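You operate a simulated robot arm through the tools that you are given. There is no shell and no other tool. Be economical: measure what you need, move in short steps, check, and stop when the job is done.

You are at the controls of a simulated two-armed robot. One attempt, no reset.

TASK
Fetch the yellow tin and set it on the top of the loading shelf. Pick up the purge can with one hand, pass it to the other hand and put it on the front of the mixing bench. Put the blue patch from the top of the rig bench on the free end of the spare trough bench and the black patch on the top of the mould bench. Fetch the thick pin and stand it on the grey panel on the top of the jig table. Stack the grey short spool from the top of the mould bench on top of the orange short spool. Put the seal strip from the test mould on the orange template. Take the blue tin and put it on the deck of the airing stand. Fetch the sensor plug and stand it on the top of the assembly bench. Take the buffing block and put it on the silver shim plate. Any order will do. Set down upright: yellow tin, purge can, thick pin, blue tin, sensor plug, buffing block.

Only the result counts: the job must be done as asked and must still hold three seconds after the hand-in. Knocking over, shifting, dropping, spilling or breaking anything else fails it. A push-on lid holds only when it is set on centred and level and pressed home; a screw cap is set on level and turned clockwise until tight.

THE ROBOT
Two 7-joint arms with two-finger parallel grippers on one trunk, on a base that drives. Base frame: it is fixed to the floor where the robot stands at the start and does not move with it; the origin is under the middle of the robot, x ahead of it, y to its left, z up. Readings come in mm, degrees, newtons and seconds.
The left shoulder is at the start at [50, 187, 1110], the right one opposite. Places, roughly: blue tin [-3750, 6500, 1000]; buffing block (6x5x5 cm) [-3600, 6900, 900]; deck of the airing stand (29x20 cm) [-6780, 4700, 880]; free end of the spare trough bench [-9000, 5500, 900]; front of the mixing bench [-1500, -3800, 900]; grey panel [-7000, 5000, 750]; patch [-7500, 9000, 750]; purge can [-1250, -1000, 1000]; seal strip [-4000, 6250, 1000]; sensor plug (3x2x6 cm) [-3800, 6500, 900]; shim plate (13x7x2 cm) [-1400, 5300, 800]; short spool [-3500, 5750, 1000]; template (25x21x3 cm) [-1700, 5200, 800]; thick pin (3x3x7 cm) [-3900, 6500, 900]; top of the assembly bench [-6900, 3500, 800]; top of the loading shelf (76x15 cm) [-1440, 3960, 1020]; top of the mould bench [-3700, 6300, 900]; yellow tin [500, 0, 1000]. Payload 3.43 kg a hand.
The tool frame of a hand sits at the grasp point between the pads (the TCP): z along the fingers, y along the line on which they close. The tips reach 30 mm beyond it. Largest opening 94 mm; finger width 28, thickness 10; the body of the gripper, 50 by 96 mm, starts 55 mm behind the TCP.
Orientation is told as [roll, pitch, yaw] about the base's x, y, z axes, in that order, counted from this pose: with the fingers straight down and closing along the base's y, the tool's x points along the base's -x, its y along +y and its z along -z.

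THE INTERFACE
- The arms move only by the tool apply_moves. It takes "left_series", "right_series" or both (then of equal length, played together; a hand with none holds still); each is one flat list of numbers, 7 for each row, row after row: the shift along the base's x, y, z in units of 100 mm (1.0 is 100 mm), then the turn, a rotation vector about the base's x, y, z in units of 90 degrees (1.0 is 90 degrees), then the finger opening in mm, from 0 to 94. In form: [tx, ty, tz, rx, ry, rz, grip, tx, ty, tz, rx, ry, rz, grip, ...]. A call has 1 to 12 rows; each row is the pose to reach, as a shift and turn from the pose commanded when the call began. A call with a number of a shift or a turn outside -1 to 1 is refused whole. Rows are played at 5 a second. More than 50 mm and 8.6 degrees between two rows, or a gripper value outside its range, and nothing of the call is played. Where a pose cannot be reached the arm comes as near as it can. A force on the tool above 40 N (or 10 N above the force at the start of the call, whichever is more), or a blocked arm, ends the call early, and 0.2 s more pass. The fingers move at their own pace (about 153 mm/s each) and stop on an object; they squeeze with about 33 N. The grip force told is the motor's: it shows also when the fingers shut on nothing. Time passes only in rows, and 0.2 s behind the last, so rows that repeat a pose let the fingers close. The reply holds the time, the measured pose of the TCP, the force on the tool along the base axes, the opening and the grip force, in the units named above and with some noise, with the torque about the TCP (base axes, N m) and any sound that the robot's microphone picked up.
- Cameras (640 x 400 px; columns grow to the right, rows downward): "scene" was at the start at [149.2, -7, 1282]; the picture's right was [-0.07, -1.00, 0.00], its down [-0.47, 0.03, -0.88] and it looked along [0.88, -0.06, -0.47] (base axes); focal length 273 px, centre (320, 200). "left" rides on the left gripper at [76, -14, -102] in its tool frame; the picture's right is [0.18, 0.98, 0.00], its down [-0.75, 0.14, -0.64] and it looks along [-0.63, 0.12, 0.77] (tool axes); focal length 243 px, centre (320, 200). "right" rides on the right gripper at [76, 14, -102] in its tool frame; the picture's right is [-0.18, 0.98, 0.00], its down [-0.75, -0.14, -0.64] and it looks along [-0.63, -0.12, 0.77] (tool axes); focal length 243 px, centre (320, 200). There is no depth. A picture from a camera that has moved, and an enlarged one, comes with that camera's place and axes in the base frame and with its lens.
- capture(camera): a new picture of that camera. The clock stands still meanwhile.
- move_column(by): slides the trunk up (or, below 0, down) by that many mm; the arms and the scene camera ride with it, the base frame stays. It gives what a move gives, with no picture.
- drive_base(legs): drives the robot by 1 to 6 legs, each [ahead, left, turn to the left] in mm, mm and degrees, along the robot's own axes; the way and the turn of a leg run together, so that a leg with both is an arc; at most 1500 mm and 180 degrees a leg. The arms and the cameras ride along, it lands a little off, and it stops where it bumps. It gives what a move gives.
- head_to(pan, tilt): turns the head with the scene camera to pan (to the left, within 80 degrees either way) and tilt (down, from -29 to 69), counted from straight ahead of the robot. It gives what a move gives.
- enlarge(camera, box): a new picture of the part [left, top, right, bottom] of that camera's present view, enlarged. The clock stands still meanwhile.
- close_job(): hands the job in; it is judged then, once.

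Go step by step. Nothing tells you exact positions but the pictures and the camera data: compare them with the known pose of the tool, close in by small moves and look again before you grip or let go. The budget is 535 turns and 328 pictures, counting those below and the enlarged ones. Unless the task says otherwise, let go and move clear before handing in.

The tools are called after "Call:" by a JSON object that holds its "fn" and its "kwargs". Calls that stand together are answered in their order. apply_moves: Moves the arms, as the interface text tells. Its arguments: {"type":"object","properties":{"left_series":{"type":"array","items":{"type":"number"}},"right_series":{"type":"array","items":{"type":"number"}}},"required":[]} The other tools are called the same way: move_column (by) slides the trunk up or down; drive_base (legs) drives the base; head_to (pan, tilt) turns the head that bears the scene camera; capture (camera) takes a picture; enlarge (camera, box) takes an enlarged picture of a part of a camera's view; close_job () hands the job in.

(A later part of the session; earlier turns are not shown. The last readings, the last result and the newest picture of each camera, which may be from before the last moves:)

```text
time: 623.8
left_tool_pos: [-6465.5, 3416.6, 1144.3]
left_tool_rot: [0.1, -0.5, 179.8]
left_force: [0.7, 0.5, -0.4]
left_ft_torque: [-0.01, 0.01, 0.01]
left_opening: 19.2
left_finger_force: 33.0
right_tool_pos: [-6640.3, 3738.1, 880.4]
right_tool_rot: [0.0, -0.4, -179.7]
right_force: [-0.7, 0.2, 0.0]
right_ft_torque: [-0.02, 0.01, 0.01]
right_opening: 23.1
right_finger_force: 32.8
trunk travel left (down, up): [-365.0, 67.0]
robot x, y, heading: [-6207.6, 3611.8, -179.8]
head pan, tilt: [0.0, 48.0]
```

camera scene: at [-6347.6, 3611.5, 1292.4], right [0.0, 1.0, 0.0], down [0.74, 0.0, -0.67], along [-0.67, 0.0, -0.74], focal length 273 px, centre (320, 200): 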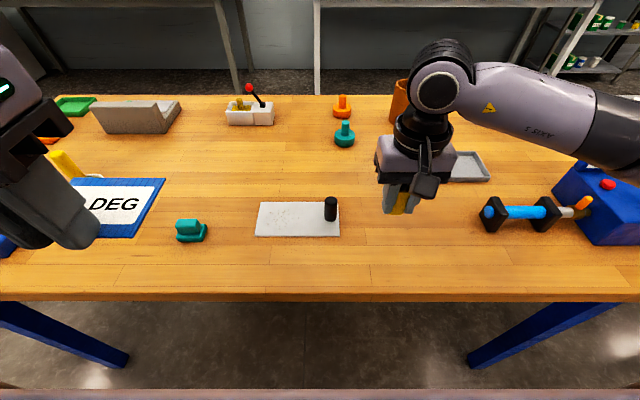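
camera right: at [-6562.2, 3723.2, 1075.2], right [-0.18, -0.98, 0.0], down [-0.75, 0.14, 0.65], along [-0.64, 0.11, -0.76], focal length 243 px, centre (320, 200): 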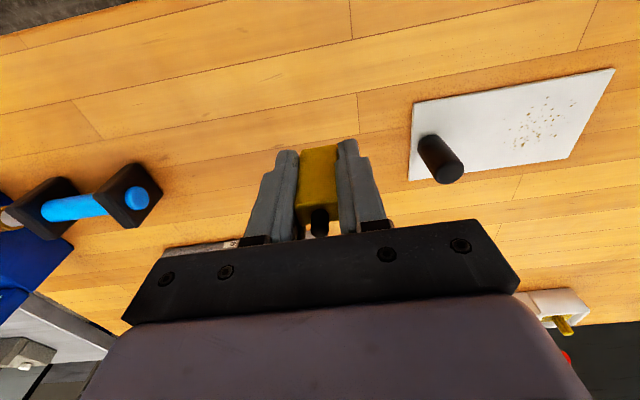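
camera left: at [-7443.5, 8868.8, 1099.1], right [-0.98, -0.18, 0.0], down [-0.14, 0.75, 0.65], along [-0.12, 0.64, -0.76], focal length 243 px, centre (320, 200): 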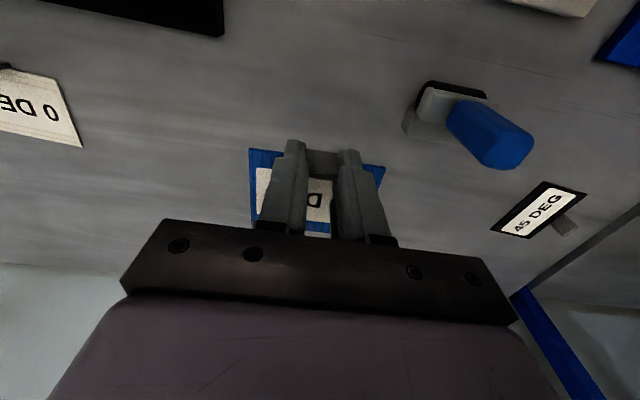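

Call:
{"fn": "apply_moves", "kwargs": {"right_series": [0, 0, -0.04, 0, 0, 0, 0, 0, 0, -0.08, 0, 0, 0, 0, 0, 0, -0.12, 0, 0, 0, 0]}}

Call:
{"fn": "enlarge", "kwargs": {"camera": "scene", "box": [340, 150, 480, 270]}}

```text
time: 624.6
left_tool_pos: [-6464.7, 3416.7, 1143.6]
left_tool_rot: [0.2, -0.5, 179.8]
left_force: [-0.3, -0.5, -0.1]
left_ft_torque: [-0.01, 0.0, 0.02]
left_opening: 19.6
left_finger_force: 33.4
right_tool_pos: [-6641.7, 3739.7, 871.0]
right_tool_rot: [0.3, -0.9, -179.9]
right_force: [-3.8, 5.2, 27.8]
right_ft_torque: [0.17, -0.02, 0.01]
right_opening: 23.7
right_finger_force: 32.6
trunk travel left (down, up): [-365.0, 67.0]
robot x, y, heading: [-6210.1, 3615.3, -179.9]
head pan, tilt: [0.0, 48.0]
```

```text
3.33 times, centred on (410, 210) of scene
camera zoom: at [-6345.7, 3611.4, 1293.0], right [0.0, 1.0, 0.0], down [0.74, 0.0, -0.67], along [-0.67, 0.0, -0.74], focal length 909 px, centre (20, 167)
```

zoom: 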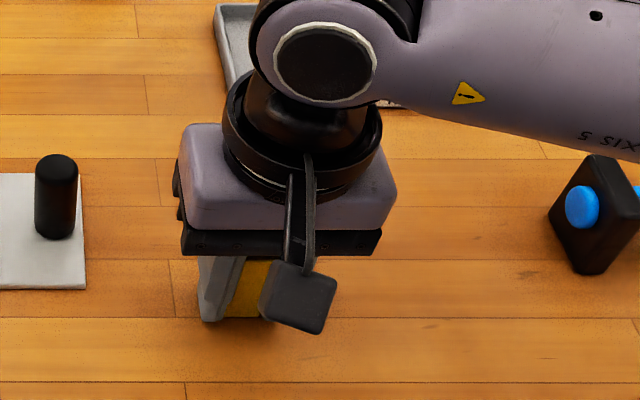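

Contact at TCP z≈871. Ease off 3 mm, open, rise.

Call:
{"fn": "apply_moves", "kwargs": {"right_series": [0, 0, 0.03, 0, 0, 0, 0, 0, 0, 0.03, 0, 0, 0, 0, 0, 0, 0.03, 0, 0, 0, 46, 0, 0, 0.03, 0, 0, 0, 46, 0, 0, 0.3, 0, 0, 0, 46, 0, 0, 0.7, 0, 0, 0, 46, 0, 0, 1.0, 0, 0, 0, 46]}}

Call:
{"fn": "enlarge", "kwargs": {"camera": "scene", "box": [340, 150, 480, 270]}}

```text
time: 626.2
left_tool_pos: [-6466.5, 3416.6, 1142.7]
left_tool_rot: [0.2, -0.5, 179.8]
left_force: [0.5, -0.9, -0.1]
left_ft_torque: [-0.06, -0.01, -0.02]
left_opening: 19.5
left_finger_force: 32.8
right_tool_pos: [-6641.6, 3737.7, 966.5]
right_tool_rot: [0.0, -0.3, -179.7]
right_force: [-0.1, 0.1, 0.3]
right_ft_torque: [0.01, 0.01, -0.06]
right_opening: 46.0
right_finger_force: 0.1
trunk travel left (down, up): [-365.0, 67.0]
robot x, y, heading: [-6207.0, 3613.4, -180.2]
head pan, tilt: [0.0, 48.0]
```

```text
3.33 times, centred on (410, 210) of scene
camera zoom: at [-6347.2, 3611.2, 1292.4], right [0.0, 1.0, 0.0], down [0.74, 0.0, -0.67], along [-0.67, 0.0, -0.74], focal length 909 px, centre (20, 167)
```

zoom: 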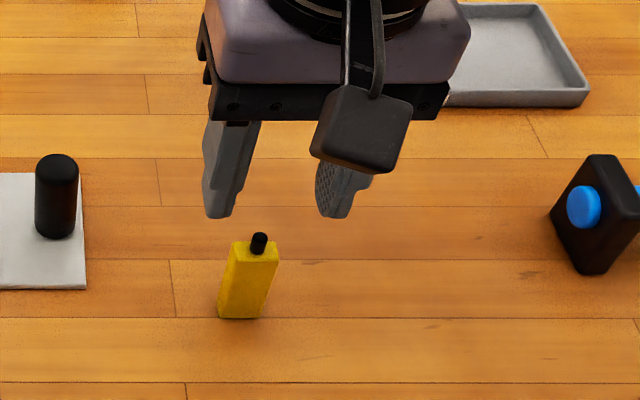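

The sensor plug stands on the assembly bench. Now the blue patch: the trough bench is on the west wall. I retract the right hand and look for a path around the south end of this bench.

Call:
{"fn": "apply_moves", "kwargs": {"right_series": [0.3, 0, 0.4, 0, 0, 0, 46, 0.6, 0, 0.8, 0, 0, 0, 46, 1.0, 0, 1.0, 0, 0, 0, 46]}}

Call:
{"fn": "apply_moves", "kwargs": {"right_series": [0.4, 0, 0.3, 0, 0, 0, 46, 0.8, 0, 0.6, 0, 0, 0, 46]}}

Call:
{"fn": "drive_base", "kwargs": {"legs": [[-300, 0, 0], [0, 0, 90]]}}

Call:
{"fn": "head_to", "kwargs": {"pan": -25, "tilt": 18}}

Call:
{"fn": "capture", "kwargs": {"camera": "scene"}}

```text
time: 627.0
left_tool_pos: [-6466.8, 3416.7, 1144.2]
left_tool_rot: [0.1, -0.5, 179.9]
left_force: [-0.6, 0.3, -0.3]
left_ft_torque: [-0.02, 0.02, -0.03]
left_opening: 19.2
left_finger_force: 33.0
right_tool_pos: [-6542.1, 3739.2, 1061.2]
right_tool_rot: [0.0, -0.4, -179.8]
right_force: [0.5, -0.8, -0.6]
right_ft_torque: [0.05, 0.04, 0.01]
right_opening: 46.2
right_finger_force: 0.1
trunk travel left (down, up): [-365.0, 67.0]
robot x, y, heading: [-6211.5, 3614.1, -179.7]
head pan, tilt: [0.0, 48.0]
```

```text
time: 627.6
left_tool_pos: [-6466.1, 3417.3, 1143.8]
left_tool_rot: [0.0, -0.5, 179.8]
left_force: [0.2, 0.2, 0.5]
left_ft_torque: [0.01, -0.04, 0.02]
left_opening: 19.7
left_finger_force: 33.0
right_tool_pos: [-6460.8, 3737.5, 1126.1]
right_tool_rot: [0.0, -0.4, -179.7]
right_force: [0.3, -0.6, -0.6]
right_ft_torque: [0.0, 0.01, 0.03]
right_opening: 46.1
right_finger_force: 0.1
trunk travel left (down, up): [-365.0, 67.0]
robot x, y, heading: [-6213.1, 3613.3, -179.7]
head pan, tilt: [0.0, 48.0]
```

```text
time: 633.4
left_tool_pos: [-5715.2, 3347.8, 1144.1]
left_tool_rot: [0.2, -0.5, -92.9]
left_force: [0.2, 0.4, 0.5]
left_ft_torque: [0.04, 0.0, 0.01]
left_opening: 19.3
left_finger_force: 32.4
right_tool_pos: [-6036.7, 3366.2, 1124.5]
right_tool_rot: [0.1, -0.4, -92.3]
right_force: [0.1, 0.6, -0.5]
right_ft_torque: [0.03, 0.0, 0.02]
right_opening: 46.1
right_finger_force: 0.0
trunk travel left (down, up): [-365.0, 67.0]
robot x, y, heading: [-5902.5, 3614.3, -92.5]
head pan, tilt: [0.0, 48.0]
```

```text
time: 634.4
left_tool_pos: [-5717.4, 3347.8, 1144.7]
left_tool_rot: [0.1, -0.4, -92.8]
left_force: [-0.3, -0.5, 0.5]
left_ft_torque: [-0.01, -0.01, -0.02]
left_opening: 19.6
left_finger_force: 32.7
right_tool_pos: [-6038.2, 3366.6, 1124.8]
right_tool_rot: [0.1, -0.4, -92.2]
right_force: [-0.2, 0.0, 0.0]
right_ft_torque: [-0.03, -0.03, -0.01]
right_opening: 46.2
right_finger_force: 0.1
trunk travel left (down, up): [-365.0, 67.0]
robot x, y, heading: [-5903.2, 3612.9, -92.5]
head pan, tilt: [-25.0, 18.0]
```

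```text
126 pictures are left
camera scene: at [-5946.5, 3470.6, 1338.4], right [-0.89, 0.46, 0.0], down [0.14, 0.28, -0.95], along [-0.44, -0.84, -0.31], focal length 273 px, centre (320, 200)
```

scene: 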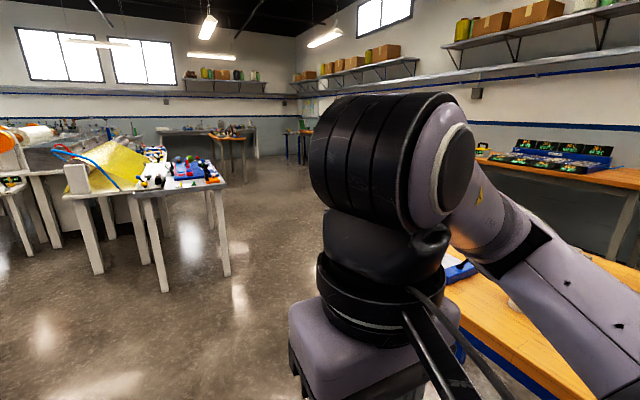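

Call:
{"fn": "drive_base", "kwargs": {"legs": [[1450, 0, 2.5], [0, 0, -90]]}}

Call:
{"fn": "head_to", "kwargs": {"pan": 0, "tilt": 20}}

Call:
{"fn": "capture", "kwargs": {"camera": "scene"}}

```text
time: 645.4
left_tool_pos: [-6183.8, 1966.3, 1144.6]
left_tool_rot: [0.2, -0.5, 179.8]
left_force: [-0.3, 0.2, -0.1]
left_ft_torque: [-0.03, 0.0, 0.04]
left_opening: 19.4
left_finger_force: 33.0
right_tool_pos: [-6180.3, 2287.0, 1123.8]
right_tool_rot: [0.1, -0.3, -179.7]
right_force: [0.4, -0.2, -0.1]
right_ft_torque: [-0.02, -0.01, 0.01]
right_opening: 45.7
right_finger_force: 0.1
trunk travel left (down, up): [-365.0, 67.0]
robot x, y, heading: [-5927.8, 2162.3, -179.8]
head pan, tilt: [-25.0, 18.0]
```

```text
time: 646.3
left_tool_pos: [-6183.3, 1966.6, 1143.5]
left_tool_rot: [0.1, -0.5, 179.8]
left_force: [1.1, -1.0, -0.3]
left_ft_torque: [-0.03, -0.01, 0.02]
left_opening: 19.4
left_finger_force: 33.0
right_tool_pos: [-6179.6, 2287.6, 1125.4]
right_tool_rot: [0.1, -0.4, -179.8]
right_force: [-0.7, -0.4, -0.5]
right_ft_torque: [0.0, 0.0, -0.01]
right_opening: 45.9
right_finger_force: 0.0
trunk travel left (down, up): [-365.0, 67.0]
robot x, y, heading: [-5924.8, 2160.7, -179.8]
head pan, tilt: [0.0, 20.0]
```

```text
125 pictures are left
camera scene: at [-6079.3, 2161.6, 1335.3], right [0.0, 1.0, 0.0], down [0.34, 0.0, -0.94], along [-0.94, 0.0, -0.34], focal length 273 px, centre (320, 200)
```

scene: 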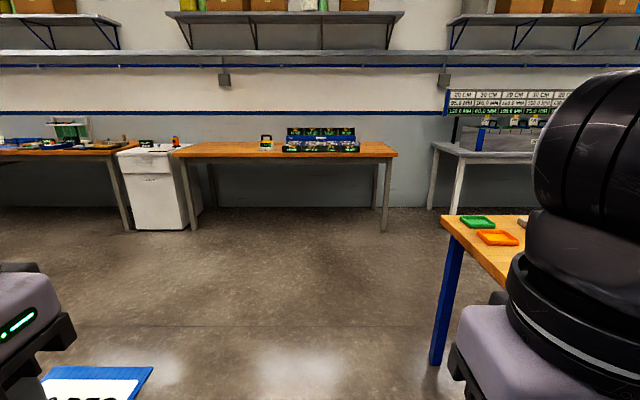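

Call:
{"fn": "drive_base", "kwargs": {"legs": [[1450, 0, 0], [650, 0, 0], [0, 0, -90], [1400, 0, 0]]}}

Call:
{"fn": "capture", "kwargs": {"camera": "scene"}}

```text
time: 667.5
left_tool_pos: [-8126.5, 3851.8, 1143.4]
left_tool_rot: [0.1, -0.5, 84.8]
left_force: [-0.4, 0.1, -0.4]
left_ft_torque: [-0.02, 0.01, 0.01]
left_opening: 19.2
left_finger_force: 32.9
right_tool_pos: [-7808.2, 3820.6, 1124.7]
right_tool_rot: [0.1, -0.4, 85.2]
right_force: [-0.1, 1.1, -0.1]
right_ft_torque: [0.0, 0.03, -0.01]
right_opening: 46.0
right_finger_force: 0.1
trunk travel left (down, up): [-365.0, 67.0]
robot x, y, heading: [-7957.6, 3578.6, 84.9]
head pan, tilt: [0.0, 20.0]
```

```text
124 pictures are left
camera scene: at [-7941.7, 3730.0, 1335.2], right [1.0, -0.08, 0.0], down [-0.03, -0.34, -0.94], along [0.08, 0.94, -0.34], focal length 273 px, centre (320, 200)
```

scene: 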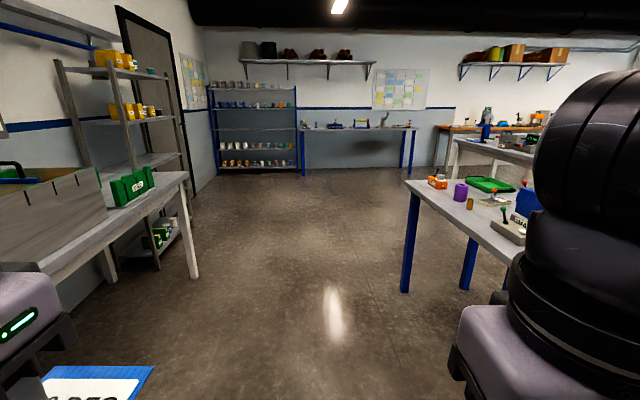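

Call:
{"fn": "drive_base", "kwargs": {"legs": [[0, 0, 5], [1450, 0, 0], [560, 0, 0], [0, 0, 90], [250, 0, 0]]}}

Call:
{"fn": "head_to", "kwargs": {"pan": 15, "tilt": 30}}

Call:
{"fn": "capture", "kwargs": {"camera": "scene"}}

```text
time: 683.1
left_tool_pos: [-8449.9, 5378.7, 1143.2]
left_tool_rot: [0.2, -0.5, 177.8]
left_force: [0.8, -0.2, -0.1]
left_ft_torque: [-0.04, 0.0, 0.01]
left_opening: 19.5
left_finger_force: 32.7
right_tool_pos: [-8436.1, 5699.8, 1125.0]
right_tool_rot: [0.1, -0.4, 178.3]
right_force: [-0.1, -0.1, -0.1]
right_ft_torque: [0.03, -0.02, 0.02]
right_opening: 46.2
right_finger_force: 0.1
trunk travel left (down, up): [-365.0, 67.0]
robot x, y, heading: [-8186.8, 5563.3, 177.8]
head pan, tilt: [0.0, 20.0]
```

```text
time: 683.9
left_tool_pos: [-8450.0, 5378.9, 1143.6]
left_tool_rot: [0.2, -0.5, 177.9]
left_force: [0.2, 0.4, -0.3]
left_ft_torque: [-0.05, 0.02, 0.04]
left_opening: 19.7
left_finger_force: 33.2
right_tool_pos: [-8434.6, 5698.8, 1124.1]
right_tool_rot: [0.2, -0.4, 178.3]
right_force: [-0.1, 0.9, 0.0]
right_ft_torque: [0.01, 0.01, 0.0]
right_opening: 46.1
right_finger_force: 0.2
trunk travel left (down, up): [-365.0, 67.0]
robot x, y, heading: [-8189.6, 5562.5, 178.1]
head pan, tilt: [15.0, 30.0]
```

```text
123 pictures are left
camera scene: at [-8333.8, 5545.6, 1319.2], right [-0.23, 0.97, 0.0], down [0.49, 0.11, -0.87], along [-0.84, -0.2, -0.5], focal length 273 px, centre (320, 200)
```

scene: 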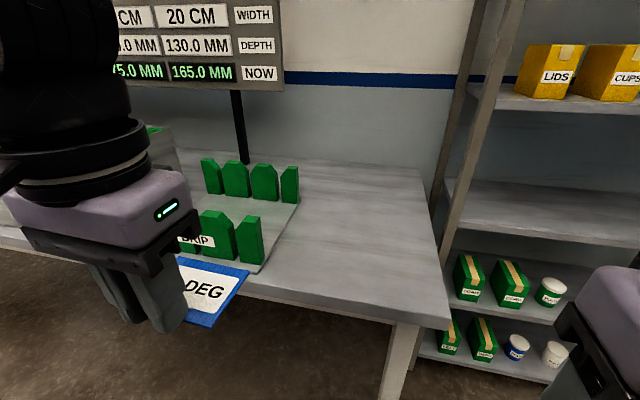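

Free end of the trough bench: y≈5290..5720. I approach and use wrist + scene cameras to fix its height.

Call:
{"fn": "drive_base", "kwargs": {"legs": [[280, 0, 2]]}}

Call:
{"fn": "head_to", "kwargs": {"pan": 5, "tilt": 48}}

Call:
{"fn": "capture", "kwargs": {"camera": "scene"}}

Call:
{"fn": "capture", "kwargs": {"camera": "left"}}

```text
time: 685.8
left_tool_pos: [-8701.8, 5329.4, 1143.6]
left_tool_rot: [0.1, -0.6, -178.8]
left_force: [1.1, -0.3, 0.9]
left_ft_torque: [0.04, 0.05, -0.01]
left_opening: 19.6
left_finger_force: 32.9
right_tool_pos: [-8706.3, 5650.0, 1125.7]
right_tool_rot: [0.1, -0.4, -178.2]
right_force: [-0.4, -1.1, 0.4]
right_ft_torque: [-0.01, -0.01, 0.03]
right_opening: 46.0
right_finger_force: 0.2
trunk travel left (down, up): [-365.0, 67.0]
robot x, y, heading: [-8449.9, 5535.4, -178.5]
head pan, tilt: [15.0, 30.0]
stopped in leg 1: the robot was blocked; the commanded pose is now the measured one
```

```text
time: 686.6
left_tool_pos: [-8703.1, 5332.3, 1144.2]
left_tool_rot: [0.0, -0.5, -178.9]
left_force: [0.2, -0.3, 0.0]
left_ft_torque: [-0.01, 0.02, -0.01]
left_opening: 19.4
left_finger_force: 32.8
right_tool_pos: [-8705.2, 5652.8, 1125.5]
right_tool_rot: [0.2, -0.4, -178.5]
right_force: [-0.8, 0.3, 0.1]
right_ft_torque: [0.0, 0.0, -0.01]
right_opening: 46.0
right_finger_force: 0.1
trunk travel left (down, up): [-365.0, 67.0]
robot x, y, heading: [-8450.8, 5533.8, -178.7]
head pan, tilt: [5.0, 48.0]
```

```text
122 pictures are left
camera scene: at [-8587.7, 5522.2, 1292.5], right [-0.11, 0.99, 0.0], down [0.74, 0.08, -0.67], along [-0.67, -0.08, -0.74], focal length 273 px, centre (320, 200)
```

scene: 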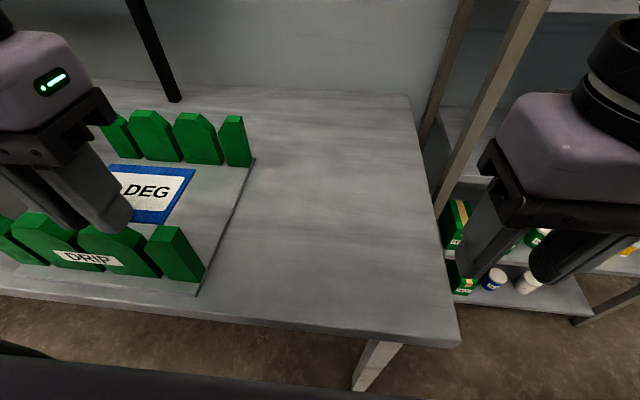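

```text
121 pictures are left
camera left: at [-8625.6, 5348.3, 1246.0], right [0.2, -0.98, 0.0], down [-0.75, -0.15, 0.65], along [-0.64, -0.13, -0.76], focal length 243 px, centre (320, 200)
```

left: 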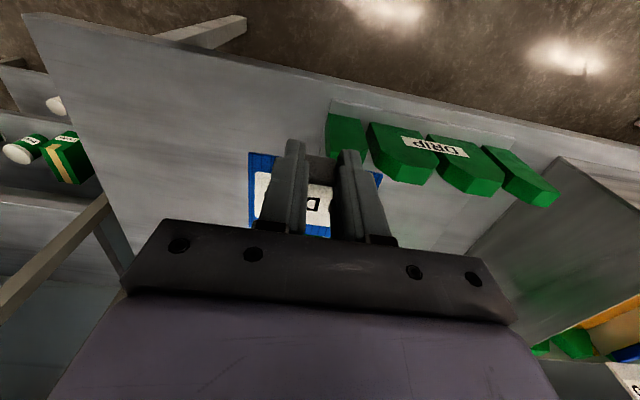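

Bench top z≈863, corner at (-8718, 5707). I back off slightly and take the patch over to ≈[-8880, 5480].

Call:
{"fn": "drive_base", "kwargs": {"legs": [[-10, 0, -1.3]]}}

Call:
{"fn": "apply_moves", "kwargs": {"left_series": [-0.2, 0.35, 0, 0, 0, 0, 0, -0.4, 0.7, 0, 0, 0, 0, 0, -0.7, 1.0, -0.1, 0, 0, 0, 0, -1.0, 1.0, -0.4, 0, 0, 0, 0]}}

Call:
{"fn": "apply_moves", "kwargs": {"left_series": [-0.3, 0.3, -0.2, 0, 0, 0, 0, -0.5, 0.5, -0.5, 0, 0, 0, 0, -0.5, 0.5, -0.9, 0, 0, 0, 0, -0.5, 0.5, -1.0, 0, 0, 0, 0]}}

Call:
{"fn": "apply_moves", "kwargs": {"left_series": [0, 0, -0.4, 0, 0, 0, 0, 0, 0, -0.7, 0, 0, 0, 0]}}

Call:
{"fn": "capture", "kwargs": {"camera": "scene"}}

```text
time: 687.4
left_tool_pos: [-8702.6, 5344.8, 1143.8]
left_tool_rot: [0.2, -0.5, 179.4]
left_force: [0.5, -0.5, -0.3]
left_ft_torque: [-0.01, -0.03, -0.01]
left_opening: 19.6
left_finger_force: 33.0
right_tool_pos: [-8696.8, 5664.3, 1125.7]
right_tool_rot: [0.2, -0.4, 180.0]
right_force: [0.0, 0.3, 0.2]
right_ft_torque: [0.02, 0.02, -0.01]
right_opening: 46.2
right_finger_force: 0.1
trunk travel left (down, up): [-365.0, 67.0]
robot x, y, heading: [-8446.1, 5536.2, 179.7]
head pan, tilt: [5.0, 48.0]
```

```text
time: 688.4
left_tool_pos: [-8804.7, 5444.0, 1103.3]
left_tool_rot: [0.1, -0.4, 179.5]
left_force: [-0.2, 1.0, 0.2]
left_ft_torque: [-0.01, 0.0, 0.0]
left_opening: 19.3
left_finger_force: 33.1
right_tool_pos: [-8698.7, 5663.6, 1124.3]
right_tool_rot: [0.1, -0.3, 179.9]
right_force: [1.0, -0.4, -0.8]
right_ft_torque: [-0.01, 0.01, 0.02]
right_opening: 45.9
right_finger_force: 0.0
trunk travel left (down, up): [-365.0, 67.0]
robot x, y, heading: [-8446.1, 5536.8, 180.0]
head pan, tilt: [5.0, 48.0]
```

```text
time: 689.4
left_tool_pos: [-8853.1, 5495.3, 1003.2]
left_tool_rot: [0.1, -0.5, 179.5]
left_force: [-0.6, -0.1, 0.0]
left_ft_torque: [-0.03, -0.01, -0.01]
left_opening: 19.5
left_finger_force: 33.2
right_tool_pos: [-8697.3, 5664.1, 1125.3]
right_tool_rot: [0.0, -0.3, 179.9]
right_force: [-0.2, -0.4, -0.3]
right_ft_torque: [-0.02, -0.01, -0.02]
right_opening: 46.0
right_finger_force: 0.0
trunk travel left (down, up): [-365.0, 67.0]
robot x, y, heading: [-8444.8, 5539.1, 180.0]
head pan, tilt: [5.0, 48.0]
```

```text
time: 690.0
left_tool_pos: [-8851.1, 5496.4, 931.3]
left_tool_rot: [0.1, -0.5, 179.4]
left_force: [0.9, 0.8, 0.3]
left_ft_torque: [-0.01, 0.0, 0.0]
left_opening: 19.4
left_finger_force: 32.6
right_tool_pos: [-8697.3, 5664.9, 1125.3]
right_tool_rot: [0.1, -0.3, 179.8]
right_force: [0.2, -0.1, -0.2]
right_ft_torque: [-0.02, -0.01, -0.04]
right_opening: 45.8
right_finger_force: 0.1
trunk travel left (down, up): [-365.0, 67.0]
robot x, y, heading: [-8447.9, 5536.9, 179.9]
head pan, tilt: [5.0, 48.0]
```

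```text
120 pictures are left
camera scene: at [-8583.0, 5530.5, 1292.4], right [-0.08, 1.0, 0.0], down [0.74, 0.06, -0.67], along [-0.67, -0.06, -0.74], focal length 273 px, centre (320, 200)
```

scene: 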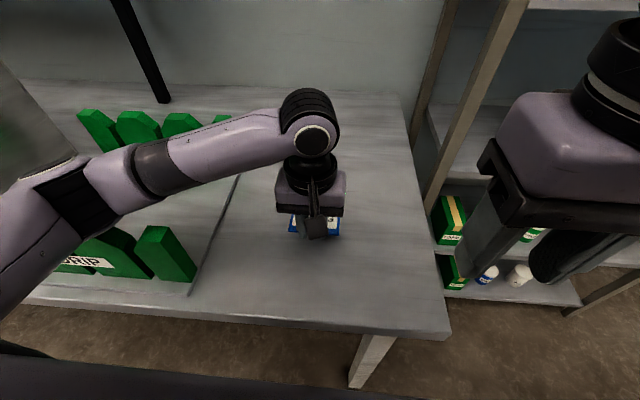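

Over the free end. Lower to contact.

Call:
{"fn": "apply_moves", "kwargs": {"left_series": [0, 0, -0.15, 0, 0, 0, 0, 0, 0, -0.28, 0, 0, 0, 0]}}

Call:
{"fn": "apply_moves", "kwargs": {"left_series": [0, 0, -0.03, 0, 0, 0, 0, 0, 0, -0.06, 0, 0, 0, 0, 0, 0, -0.09, 0, 0, 0, 0]}}

```text
time: 690.6
left_tool_pos: [-8863.2, 5495.3, 920.1]
left_tool_rot: [0.4, -2.4, 179.5]
left_force: [-0.4, 0.0, 0.6]
left_ft_torque: [-0.03, 0.0, 0.01]
left_opening: 19.3
left_finger_force: 32.5
right_tool_pos: [-8699.1, 5667.8, 1127.2]
right_tool_rot: [0.4, -0.3, 179.9]
right_force: [-0.4, 0.2, 0.5]
right_ft_torque: [0.05, 0.0, -0.01]
right_opening: 46.0
right_finger_force: 0.1
trunk travel left (down, up): [-365.0, 67.0]
robot x, y, heading: [-8443.4, 5535.7, 179.8]
head pan, tilt: [5.0, 48.0]
```

```text
time: 691.6
left_tool_pos: [-8877.5, 5490.9, 929.8]
left_tool_rot: [0.6, -6.2, -179.9]
left_force: [0.1, 0.0, -0.6]
left_ft_torque: [0.02, 0.01, -0.02]
left_opening: 19.6
left_finger_force: 32.8
right_tool_pos: [-8696.6, 5666.5, 1120.9]
right_tool_rot: [0.3, -0.4, 179.9]
right_force: [0.4, -0.4, -0.1]
right_ft_torque: [0.0, 0.01, 0.01]
right_opening: 45.9
right_finger_force: 0.0
trunk travel left (down, up): [-365.0, 67.0]
robot x, y, heading: [-8444.9, 5540.2, 179.9]
head pan, tilt: [5.0, 48.0]
stopped in row 3 (left hand): the arm was blocked; the commanded pose is now the measured one
```

The arm is blocked – the left forearm probably touches the green drip prongs. I raise it at once and look.

Call:
{"fn": "apply_moves", "kwargs": {"left_series": [0, 0, 0.3, 0, 0, 0, 0, 0, 0, 0.7, 0, 0, 0, 0]}}

Call:
{"fn": "capture", "kwargs": {"camera": "scene"}}

Call:
{"fn": "capture", "kwargs": {"camera": "left"}}

```text
time: 692.2
left_tool_pos: [-8874.9, 5493.5, 998.1]
left_tool_rot: [0.5, -5.3, 180.0]
left_force: [-0.1, 0.9, -0.1]
left_ft_torque: [0.02, 0.03, 0.01]
left_opening: 19.4
left_finger_force: 33.4
right_tool_pos: [-8697.7, 5664.2, 1123.5]
right_tool_rot: [0.1, -0.4, 180.0]
right_force: [0.7, 0.2, -0.6]
right_ft_torque: [0.02, 0.02, 0.02]
right_opening: 46.0
right_finger_force: 0.1
trunk travel left (down, up): [-365.0, 67.0]
robot x, y, heading: [-8445.3, 5536.6, 179.9]
head pan, tilt: [5.0, 48.0]
```

```text
119 pictures are left
camera scene: at [-8582.1, 5530.0, 1291.6], right [-0.08, 1.0, 0.0], down [0.74, 0.06, -0.67], along [-0.67, -0.06, -0.74], focal length 273 px, centre (320, 200)
```

scene: 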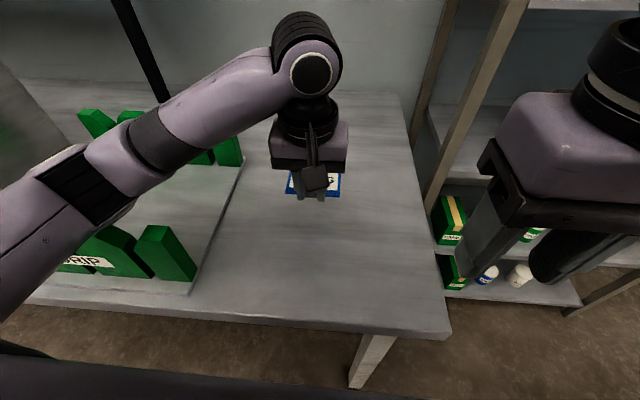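

```text
118 pictures are left
camera left: at [-8788.8, 5507.8, 1094.9], right [0.18, -0.98, -0.01], down [-0.69, -0.14, 0.71], along [-0.7, -0.12, -0.7], focal length 243 px, centre (320, 200)
```

left: 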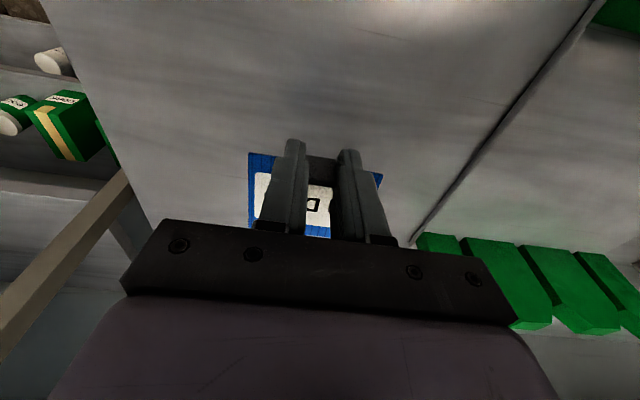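

Nothing got displaced. I fix the tool tilt, raise the trunk, tuck the right hand, and shift the robot 230 mm north so the left elbow stays clear of the drip rack.

Call:
{"fn": "apply_moves", "kwargs": {"left_series": [0.1, 0, 0.4, 0, -0.059, 0, 0, 0.2, 0, 0.6, 0, -0.059, 0, 0], "right_series": [0.4, 0, 0, 0, 0, 0, 46, 0.8, 0, 0, 0, 0, 0, 46]}}

Call:
{"fn": "move_column", "kwargs": {"by": 65}}

Call:
{"fn": "drive_base", "kwargs": {"legs": [[0, -230, 0]]}}

Call:
{"fn": "capture", "kwargs": {"camera": "scene"}}

```text
time: 692.5
left_tool_pos: [-8871.5, 5491.7, 1011.0]
left_tool_rot: [0.4, -3.6, 179.9]
left_force: [0.0, -0.4, 0.4]
left_ft_torque: [0.0, 0.0, 0.03]
left_opening: 19.7
left_finger_force: 33.3
right_tool_pos: [-8691.1, 5664.9, 1127.2]
right_tool_rot: [0.2, -0.1, 178.5]
right_force: [0.9, 0.6, 1.0]
right_ft_torque: [-0.03, -0.06, 0.01]
right_opening: 45.9
right_finger_force: 0.1
trunk travel left (down, up): [-365.0, 67.0]
robot x, y, heading: [-8446.0, 5541.5, 179.9]
head pan, tilt: [5.0, 48.0]
stopped in row 1 (right hand): the force on the tool passed its limit (the readings are from after the stop); the commanded pose is now the measured one
```

```text
time: 693.5
left_tool_pos: [-8871.8, 5492.1, 1076.8]
left_tool_rot: [0.5, -3.6, 179.9]
left_force: [-0.3, 0.4, 0.2]
left_ft_torque: [-0.02, -0.03, 0.0]
left_opening: 19.8
left_finger_force: 33.5
right_tool_pos: [-8691.7, 5665.1, 1192.3]
right_tool_rot: [0.2, -0.1, 178.6]
right_force: [-1.3, -0.6, 0.2]
right_ft_torque: [0.02, -0.18, 0.01]
right_opening: 46.1
right_finger_force: 0.1
trunk travel left (down, up): [-430.0, 2.0]
robot x, y, heading: [-8445.8, 5536.2, 179.9]
head pan, tilt: [5.0, 48.0]
```

```text
time: 695.3
left_tool_pos: [-8871.7, 5727.7, 1076.6]
left_tool_rot: [0.4, -3.6, 179.7]
left_force: [0.7, 0.0, 0.5]
left_ft_torque: [-0.03, -0.03, -0.02]
left_opening: 19.6
left_finger_force: 33.4
right_tool_pos: [-8691.6, 5900.9, 1192.2]
right_tool_rot: [0.2, -0.1, 178.5]
right_force: [-2.8, 1.5, 1.0]
right_ft_torque: [-0.17, -0.36, 0.09]
right_opening: 45.9
right_finger_force: 0.1
trunk travel left (down, up): [-430.0, 2.0]
robot x, y, heading: [-8439.8, 5769.3, 179.6]
head pan, tilt: [5.0, 48.0]
```

```text
117 pictures are left
camera scene: at [-8582.5, 5765.8, 1357.4], right [-0.08, 1.0, 0.0], down [0.74, 0.06, -0.67], along [-0.67, -0.06, -0.74], focal length 273 px, centre (320, 200)
```

scene: 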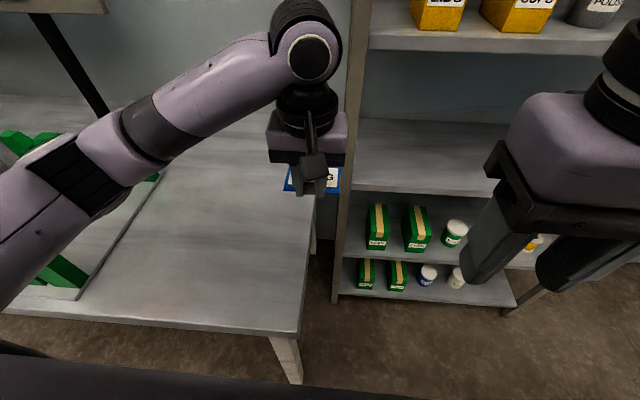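

The right hand folded too close to the body; I move it forward a bit. Then the left hand goes to [-8880, 5560] with the tilt corrected.

Call:
{"fn": "apply_moves", "kwargs": {"right_series": [-0.2, 0, 0, 0, 0, 0, 46, -0.4, 0, 0, 0, 0, 0, 46, -0.4, 0, 0, 0, 0, 0, 46, -0.4, 0, 0, 0, 0, 0, 46], "left_series": [0, -0.3, 0, 0, -0.04, 0, 0, 0, -0.7, 0, 0, -0.04, 0, 0, 0, -1.0, 0, 0, -0.04, 0, 0, 0, -1.0, 0, 0, -0.04, 0, 0]}}

Call:
{"fn": "apply_moves", "kwargs": {"left_series": [-0.05, -0.35, -0.1, 0, 0, 0, 0, -0.1, -0.65, -0.4, 0, 0, 0, 0, -0.1, -0.65, -0.8, 0, 0, 0, 0, -0.1, -0.65, -1.0, 0, 0, 0, 0]}}

Call:
{"fn": "capture", "kwargs": {"camera": "scene"}}

Call:
{"fn": "capture", "kwargs": {"camera": "left"}}

```text
time: 696.3
left_tool_pos: [-8872.8, 5629.7, 1077.8]
left_tool_rot: [0.4, -0.1, 179.7]
left_force: [-0.1, 1.3, 0.4]
left_ft_torque: [-0.05, -0.01, -0.02]
left_opening: 19.4
left_finger_force: 33.4
right_tool_pos: [-8731.1, 5900.6, 1192.4]
right_tool_rot: [0.1, -0.1, 178.5]
right_force: [-0.6, 0.5, -0.6]
right_ft_torque: [0.0, 0.02, 0.02]
right_opening: 45.8
right_finger_force: 0.0
trunk travel left (down, up): [-430.0, 2.0]
robot x, y, heading: [-8446.6, 5770.9, 179.6]
head pan, tilt: [5.0, 48.0]
```

```text
time: 697.3
left_tool_pos: [-8882.0, 5563.2, 975.9]
left_tool_rot: [0.4, -0.1, 179.7]
left_force: [0.0, 0.6, -0.8]
left_ft_torque: [0.03, -0.01, 0.0]
left_opening: 19.3
left_finger_force: 32.5
right_tool_pos: [-8731.4, 5900.3, 1192.6]
right_tool_rot: [0.1, -0.1, 178.6]
right_force: [-0.5, -0.3, -0.1]
right_ft_torque: [-0.01, 0.0, 0.01]
right_opening: 45.9
right_finger_force: 0.0
trunk travel left (down, up): [-430.0, 2.0]
robot x, y, heading: [-8443.9, 5772.6, 179.7]
head pan, tilt: [5.0, 48.0]
```

```text
116 pictures are left
camera scene: at [-8582.6, 5765.1, 1357.4], right [-0.08, 1.0, 0.0], down [0.74, 0.06, -0.67], along [-0.67, -0.05, -0.74], focal length 273 px, centre (320, 200)
```

scene: 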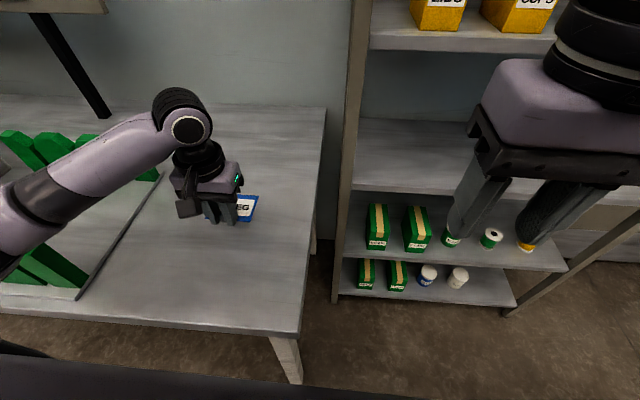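

```text
115 pictures are left
camera left: at [-8805.4, 5576.9, 1078.6], right [0.18, -0.98, 0.01], down [-0.75, -0.13, 0.64], along [-0.63, -0.12, -0.77], focal length 243 px, centre (320, 200)
```

left: 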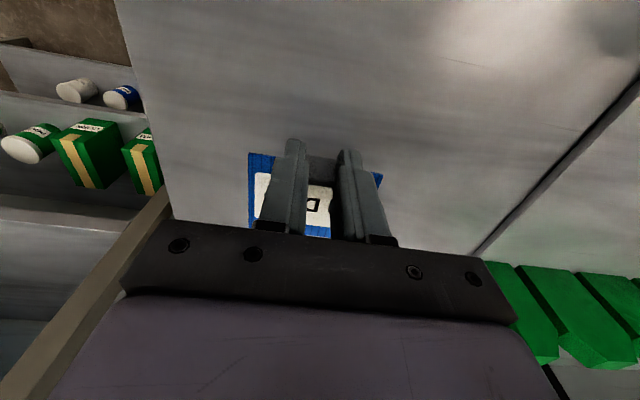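

Call:
{"fn": "apply_moves", "kwargs": {"left_series": [0, 0.2, -0.1, 0, 0, 0, 0, 0, 0.4, -0.3, 0, 0, 0, 0, 0, 0.4, -0.45, 0, 0, 0, 0]}}

Call:
{"fn": "head_to", "kwargs": {"pan": 35, "tilt": 45}}

Call:
{"fn": "capture", "kwargs": {"camera": "scene"}}

```text
time: 698.1
left_tool_pos: [-8881.7, 5604.4, 930.9]
left_tool_rot: [0.5, 0.1, 179.9]
left_force: [0.2, -0.6, -0.3]
left_ft_torque: [0.0, 0.01, -0.02]
left_opening: 19.4
left_finger_force: 33.2
right_tool_pos: [-8730.8, 5900.1, 1192.0]
right_tool_rot: [0.2, -0.1, 178.6]
right_force: [-0.9, -0.1, -1.0]
right_ft_torque: [-0.01, 0.0, 0.04]
right_opening: 46.0
right_finger_force: 0.0
trunk travel left (down, up): [-430.0, 2.0]
robot x, y, heading: [-8447.8, 5774.8, 179.7]
head pan, tilt: [5.0, 48.0]
```

```text
time: 699.0
left_tool_pos: [-8882.0, 5603.2, 930.8]
left_tool_rot: [0.3, 0.0, 179.6]
left_force: [-0.5, 1.3, 0.0]
left_ft_torque: [0.01, -0.01, 0.0]
left_opening: 19.5
left_finger_force: 33.7
right_tool_pos: [-8730.8, 5899.1, 1191.8]
right_tool_rot: [0.2, -0.1, 178.5]
right_force: [0.4, 0.1, 0.5]
right_ft_torque: [-0.03, -0.03, 0.0]
right_opening: 46.2
right_finger_force: 0.1
trunk travel left (down, up): [-430.0, 2.0]
robot x, y, heading: [-8446.4, 5769.4, 179.8]
head pan, tilt: [35.0, 45.0]
```

```text
114 pictures are left
camera scene: at [-8571.0, 5725.4, 1361.6], right [-0.57, 0.82, 0.0], down [0.58, 0.4, -0.71], along [-0.58, -0.4, -0.71], focal length 273 px, centre (320, 200)
```

scene: 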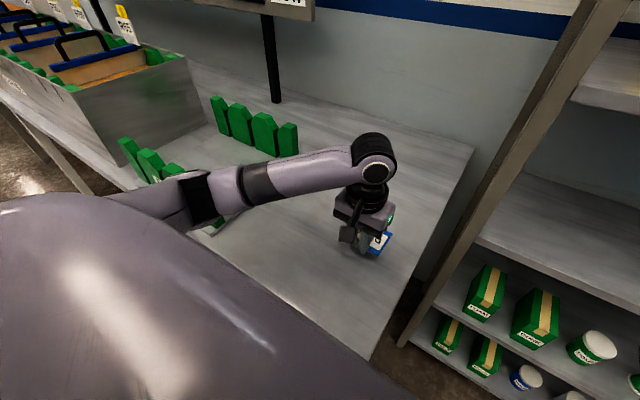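

The elbow is close to a drip prong. I raise a little, shift 70 mm further north, and put the patch at y≈5640.

Call:
{"fn": "apply_moves", "kwargs": {"left_series": [0, 0, 0.3, 0, 0, 0, 0]}}

Call:
{"fn": "drive_base", "kwargs": {"legs": [[0, -75, 0]]}}

Call:
{"fn": "apply_moves", "kwargs": {"left_series": [0, -0.2, 0, 0, 0, 0, 0, 0, -0.4, 0, 0, 0, 0, 0, 0, -0.4, -0.3, 0, 0, 0, 0, 0, -0.4, -0.45, 0, 0, 0, 0]}}

Call:
{"fn": "capture", "kwargs": {"camera": "scene"}}

Call:
{"fn": "capture", "kwargs": {"camera": "left"}}

```text
time: 699.4
left_tool_pos: [-8880.1, 5603.5, 961.1]
left_tool_rot: [0.4, 0.0, 179.8]
left_force: [-0.1, -0.2, 0.3]
left_ft_torque: [0.0, 0.03, -0.02]
left_opening: 19.6
left_finger_force: 32.9
right_tool_pos: [-8730.7, 5900.9, 1191.7]
right_tool_rot: [0.3, -0.1, 178.4]
right_force: [-0.5, 0.5, 0.3]
right_ft_torque: [0.0, 0.03, 0.01]
right_opening: 46.2
right_finger_force: 0.0
trunk travel left (down, up): [-430.0, 2.0]
robot x, y, heading: [-8445.2, 5773.0, 179.6]
head pan, tilt: [35.0, 45.0]
```

```text
time: 700.5
left_tool_pos: [-8879.6, 5676.5, 959.9]
left_tool_rot: [0.4, 0.0, 179.7]
left_force: [-0.2, -0.3, -2.0]
left_ft_torque: [-0.02, -0.02, 0.01]
left_opening: 19.4
left_finger_force: 32.2
right_tool_pos: [-8730.6, 5974.5, 1190.9]
right_tool_rot: [0.4, -0.2, 178.6]
right_force: [0.1, 0.4, -0.5]
right_ft_torque: [-0.03, -0.01, 0.0]
right_opening: 46.0
right_finger_force: 0.1
trunk travel left (down, up): [-430.0, 2.0]
robot x, y, heading: [-8442.7, 5847.4, 179.9]
head pan, tilt: [35.0, 45.0]
```

```text
time: 701.5
left_tool_pos: [-8880.6, 5637.5, 915.3]
left_tool_rot: [0.3, 0.0, 179.7]
left_force: [0.0, -0.1, -0.6]
left_ft_torque: [0.01, 0.01, -0.01]
left_opening: 19.5
left_finger_force: 33.1
right_tool_pos: [-8730.7, 5973.8, 1191.4]
right_tool_rot: [0.3, -0.1, 178.5]
right_force: [0.2, 0.0, 1.6]
right_ft_torque: [-0.01, 0.0, 0.02]
right_opening: 45.9
right_finger_force: 0.1
trunk travel left (down, up): [-430.0, 2.0]
robot x, y, heading: [-8443.2, 5847.5, 179.6]
head pan, tilt: [35.0, 45.0]
```

```text
113 pictures are left
camera scene: at [-8570.5, 5799.1, 1361.6], right [-0.57, 0.82, 0.0], down [0.58, 0.4, -0.71], along [-0.58, -0.4, -0.71], focal length 273 px, centre (320, 200)
```

scene: 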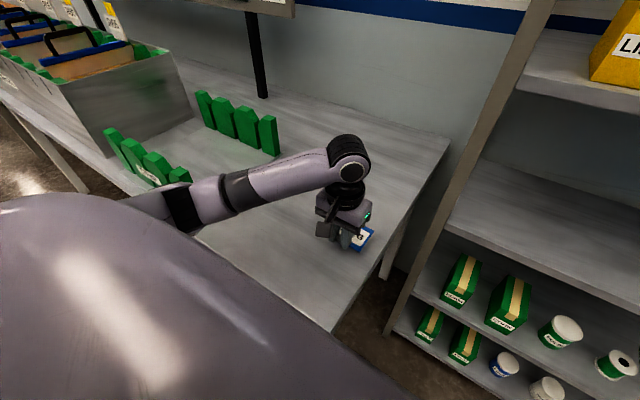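

```text
112 pictures are left
camera left: at [-8803.4, 5652.4, 1018.3], right [0.18, -0.98, 0.01], down [-0.75, -0.13, 0.64], along [-0.63, -0.12, -0.77], focal length 243 px, centre (320, 200)
```

left: 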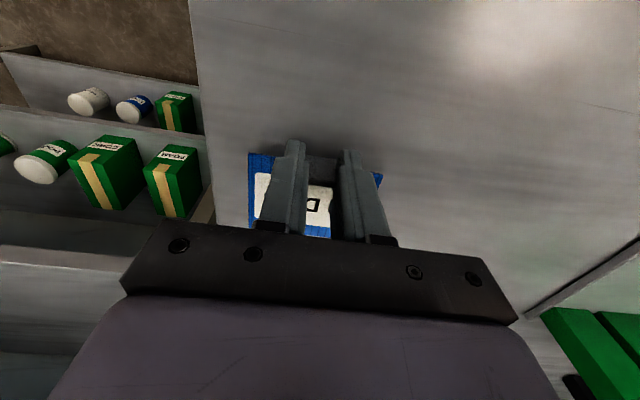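

Clear now. Lower to contact.

Call:
{"fn": "apply_moves", "kwargs": {"left_series": [0, -0.15, -0.1, 0, 0, 0, 0, 0, -0.15, -0.14, 0, 0, 0, 0]}}

Call:
{"fn": "apply_moves", "kwargs": {"left_series": [0, 0, -0.03, 0, 0, 0, 0, 0, 0, -0.06, 0, 0, 0, 0]}}

```text
time: 702.1
left_tool_pos: [-8880.2, 5622.2, 902.9]
left_tool_rot: [0.5, 0.1, 179.8]
left_force: [0.0, 1.2, 0.4]
left_ft_torque: [0.02, 0.01, -0.01]
left_opening: 19.9
left_finger_force: 32.8
right_tool_pos: [-8730.4, 5974.3, 1192.5]
right_tool_rot: [0.3, -0.1, 178.5]
right_force: [-0.4, -0.7, -0.5]
right_ft_torque: [0.02, -0.02, 0.01]
right_opening: 46.1
right_finger_force: 0.1
trunk travel left (down, up): [-430.0, 2.0]
robot x, y, heading: [-8443.5, 5847.5, 179.8]
head pan, tilt: [35.0, 45.0]
```

```text
time: 702.7
left_tool_pos: [-8880.7, 5623.0, 896.3]
left_tool_rot: [0.3, -0.1, 179.7]
left_force: [0.7, 0.2, 2.5]
left_ft_torque: [0.07, 0.17, -0.01]
left_opening: 19.4
left_finger_force: 33.2
right_tool_pos: [-8730.5, 5974.3, 1192.9]
right_tool_rot: [0.2, -0.1, 178.5]
right_force: [-0.1, 0.4, -0.2]
right_ft_torque: [-0.01, -0.02, 0.0]
right_opening: 46.0
right_finger_force: 0.1
trunk travel left (down, up): [-430.0, 2.0]
robot x, y, heading: [-8441.6, 5843.1, 179.6]
head pan, tilt: [35.0, 45.0]
```

Contact. Open and rise.

Call:
{"fn": "apply_moves", "kwargs": {"left_series": [0, 0, 0, 0, 0, 0, 46, 0, 0, 0, 0, 0, 0, 46, 0, 0, 0.3, 0, 0, 0, 46, 0, 0, 0.7, 0, 0, 0, 46, 0, 0, 1.0, 0, 0, 0, 46]}}

Call:
{"fn": "capture", "kwargs": {"camera": "left"}}

Call:
{"fn": "capture", "kwargs": {"camera": "scene"}}

```text
time: 703.9
left_tool_pos: [-8878.5, 5623.5, 995.7]
left_tool_rot: [0.4, 0.1, 179.7]
left_force: [0.5, -0.1, -0.6]
left_ft_torque: [0.03, -0.01, -0.02]
left_opening: 45.9
left_finger_force: 0.1
right_tool_pos: [-8730.7, 5974.4, 1192.6]
right_tool_rot: [0.3, -0.1, 178.5]
right_force: [-0.3, 0.5, 0.1]
right_ft_torque: [0.0, -0.02, -0.01]
right_opening: 45.9
right_finger_force: 0.0
trunk travel left (down, up): [-430.0, 2.0]
robot x, y, heading: [-8445.4, 5845.2, 179.7]
head pan, tilt: [35.0, 45.0]
```

```text
111 pictures are left
camera left: at [-8802.8, 5638.1, 1099.2], right [0.18, -0.98, 0.01], down [-0.76, -0.13, 0.64], along [-0.63, -0.12, -0.77], focal length 243 px, centre (320, 200)
```

left: 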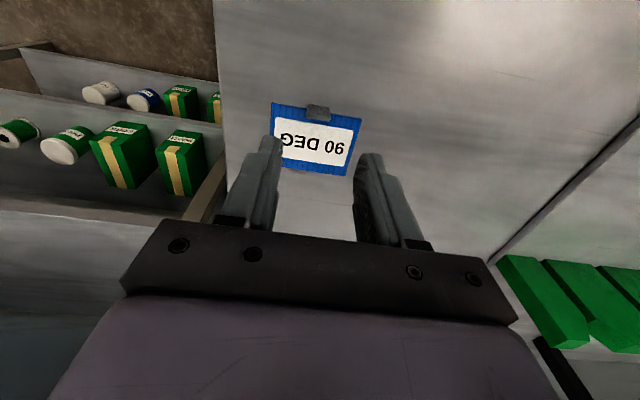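

```text
110 pictures are left
camera scene: at [-8570.5, 5799.2, 1361.6], right [-0.57, 0.82, 0.0], down [0.58, 0.4, -0.71], along [-0.58, -0.4, -0.71], focal length 273 px, centre (320, 200)
```

scene: 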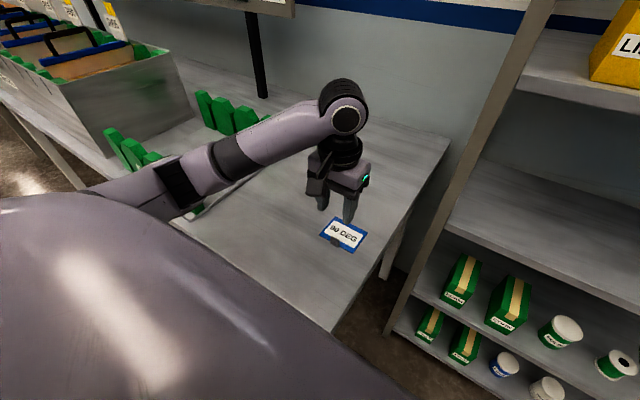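

Blue patch lies on the free end. Only the purge can remains. I retract, lower the trunk and start the long drive back.

Call:
{"fn": "apply_moves", "kwargs": {"left_series": [0, 0, 0.4, 0, 0, 0, 60, 0.2, 0, 0.7, 0, 0, 0, 60, 0.5, 0, 1.0, 0, 0, 0, 60]}}

Call:
{"fn": "drive_base", "kwargs": {"legs": [[-450, 0, 0], [0, 0, 90], [1400, 0, 0], [1400, 0, 0], [900, 0, 0]]}}

Call:
{"fn": "move_column", "kwargs": {"by": -65}}

Call:
{"fn": "head_to", "kwargs": {"pan": 20, "tilt": 15}}

Call:
{"fn": "capture", "kwargs": {"camera": "scene"}}

```text
time: 704.7
left_tool_pos: [-8828.8, 5621.6, 1095.9]
left_tool_rot: [0.4, -0.1, 179.7]
left_force: [0.5, -0.3, 1.0]
left_ft_torque: [0.03, 0.01, -0.02]
left_opening: 60.2
left_finger_force: 0.1
right_tool_pos: [-8730.1, 5973.8, 1192.2]
right_tool_rot: [0.2, -0.1, 178.5]
right_force: [-0.6, -0.9, -0.5]
right_ft_torque: [-0.02, 0.03, 0.02]
right_opening: 46.0
right_finger_force: 0.1
trunk travel left (down, up): [-430.0, 2.0]
robot x, y, heading: [-8445.9, 5845.2, 179.7]
head pan, tilt: [35.0, 45.0]
```

```text
time: 728.9
left_tool_pos: [-7713.0, 1727.3, 1093.9]
left_tool_rot: [0.4, -0.1, -91.0]
left_force: [-0.1, -0.7, -0.2]
left_ft_torque: [0.02, 0.0, 0.0]
left_opening: 60.2
left_finger_force: 0.1
right_tool_pos: [-8064.8, 1831.5, 1191.9]
right_tool_rot: [0.3, 0.0, -92.2]
right_force: [0.0, 0.1, 0.5]
right_ft_torque: [0.02, 0.03, -0.01]
right_opening: 45.9
right_finger_force: 0.1
trunk travel left (down, up): [-430.0, 2.0]
robot x, y, heading: [-7930.3, 2112.1, -91.1]
head pan, tilt: [35.0, 45.0]
```

```text
time: 729.9
left_tool_pos: [-7712.4, 1726.7, 1031.1]
left_tool_rot: [0.3, 0.0, -90.9]
left_force: [-0.1, -0.3, -0.5]
left_ft_torque: [0.03, 0.03, 0.05]
left_opening: 60.1
left_finger_force: 0.0
right_tool_pos: [-8064.7, 1832.2, 1127.0]
right_tool_rot: [0.2, 0.0, -92.2]
right_force: [-0.2, 0.8, -0.1]
right_ft_torque: [-0.01, 0.0, 0.01]
right_opening: 46.0
right_finger_force: 0.0
trunk travel left (down, up): [-365.0, 67.0]
robot x, y, heading: [-7929.5, 2116.6, -91.2]
head pan, tilt: [35.0, 45.0]
```

```text
time: 730.9
left_tool_pos: [-7712.9, 1727.6, 1031.0]
left_tool_rot: [0.4, 0.0, -91.0]
left_force: [0.7, 0.3, 0.9]
left_ft_torque: [0.03, 0.02, -0.02]
left_opening: 59.7
left_finger_force: 0.0
right_tool_pos: [-8062.8, 1832.3, 1127.8]
right_tool_rot: [0.2, 0.0, -92.2]
right_force: [0.5, 0.0, 0.3]
right_ft_torque: [-0.03, 0.02, 0.0]
right_opening: 46.0
right_finger_force: 0.0
trunk travel left (down, up): [-365.0, 67.0]
robot x, y, heading: [-7930.3, 2114.6, -91.2]
head pan, tilt: [20.0, 15.0]
```

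```text
109 pictures are left
camera scene: at [-7902.2, 1967.4, 1343.3], right [-0.95, -0.32, 0.0], down [-0.08, 0.25, -0.97], along [0.31, -0.91, -0.26], focal length 273 px, centre (320, 200)
```

scene: 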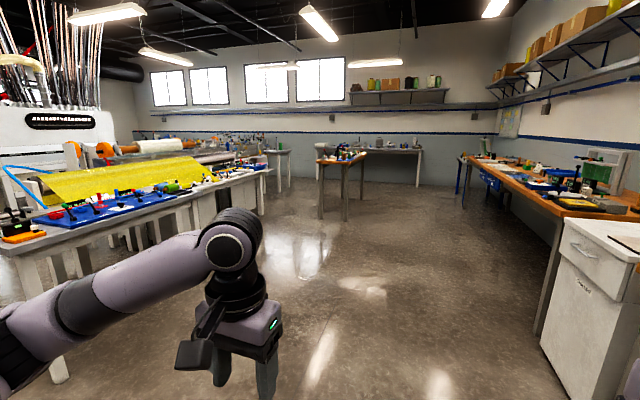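

Call:
{"fn": "drive_base", "kwargs": {"legs": [[0, 0, 91], [1450, 30, 0], [600, 0, 0]]}}

Call:
{"fn": "head_to", "kwargs": {"pan": 0, "tilt": 12}}

Call:
{"fn": "capture", "kwargs": {"camera": "scene"}}

```text
time: 745.1
left_tool_pos: [-5461.9, 2375.0, 1029.8]
left_tool_rot: [0.4, 0.0, -0.1]
left_force: [0.1, 0.4, -0.1]
left_ft_torque: [0.01, 0.02, 0.0]
left_opening: 60.0
left_finger_force: 0.1
right_tool_pos: [-5558.5, 2023.6, 1126.8]
right_tool_rot: [0.2, -0.1, -1.3]
right_force: [0.0, -0.6, 0.5]
right_ft_torque: [-0.02, 0.01, 0.04]
right_opening: 46.4
right_finger_force: 0.1
trunk travel left (down, up): [-365.0, 67.0]
robot x, y, heading: [-5845.0, 2145.4, -0.2]
head pan, tilt: [20.0, 15.0]
```

```text
time: 745.9
left_tool_pos: [-5461.6, 2374.0, 1028.9]
left_tool_rot: [0.4, 0.0, -0.1]
left_force: [0.0, 0.1, 0.2]
left_ft_torque: [0.01, 0.03, -0.04]
left_opening: 59.9
left_finger_force: 0.1
right_tool_pos: [-5559.8, 2022.3, 1127.7]
right_tool_rot: [0.2, -0.2, -1.2]
right_force: [0.0, -0.2, -0.5]
right_ft_torque: [0.01, -0.02, -0.02]
right_opening: 45.9
right_finger_force: 0.0
trunk travel left (down, up): [-365.0, 67.0]
robot x, y, heading: [-5848.7, 2150.8, -0.1]
head pan, tilt: [0.0, 12.0]
```

```text
108 pictures are left
camera scene: at [-5693.8, 2149.4, 1348.3], right [0.0, -1.0, 0.0], down [-0.21, 0.0, -0.98], along [0.98, 0.0, -0.21], focal length 273 px, centre (320, 200)
```

scene: 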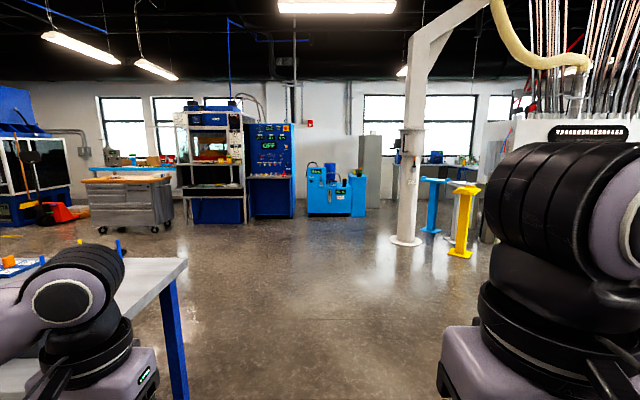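

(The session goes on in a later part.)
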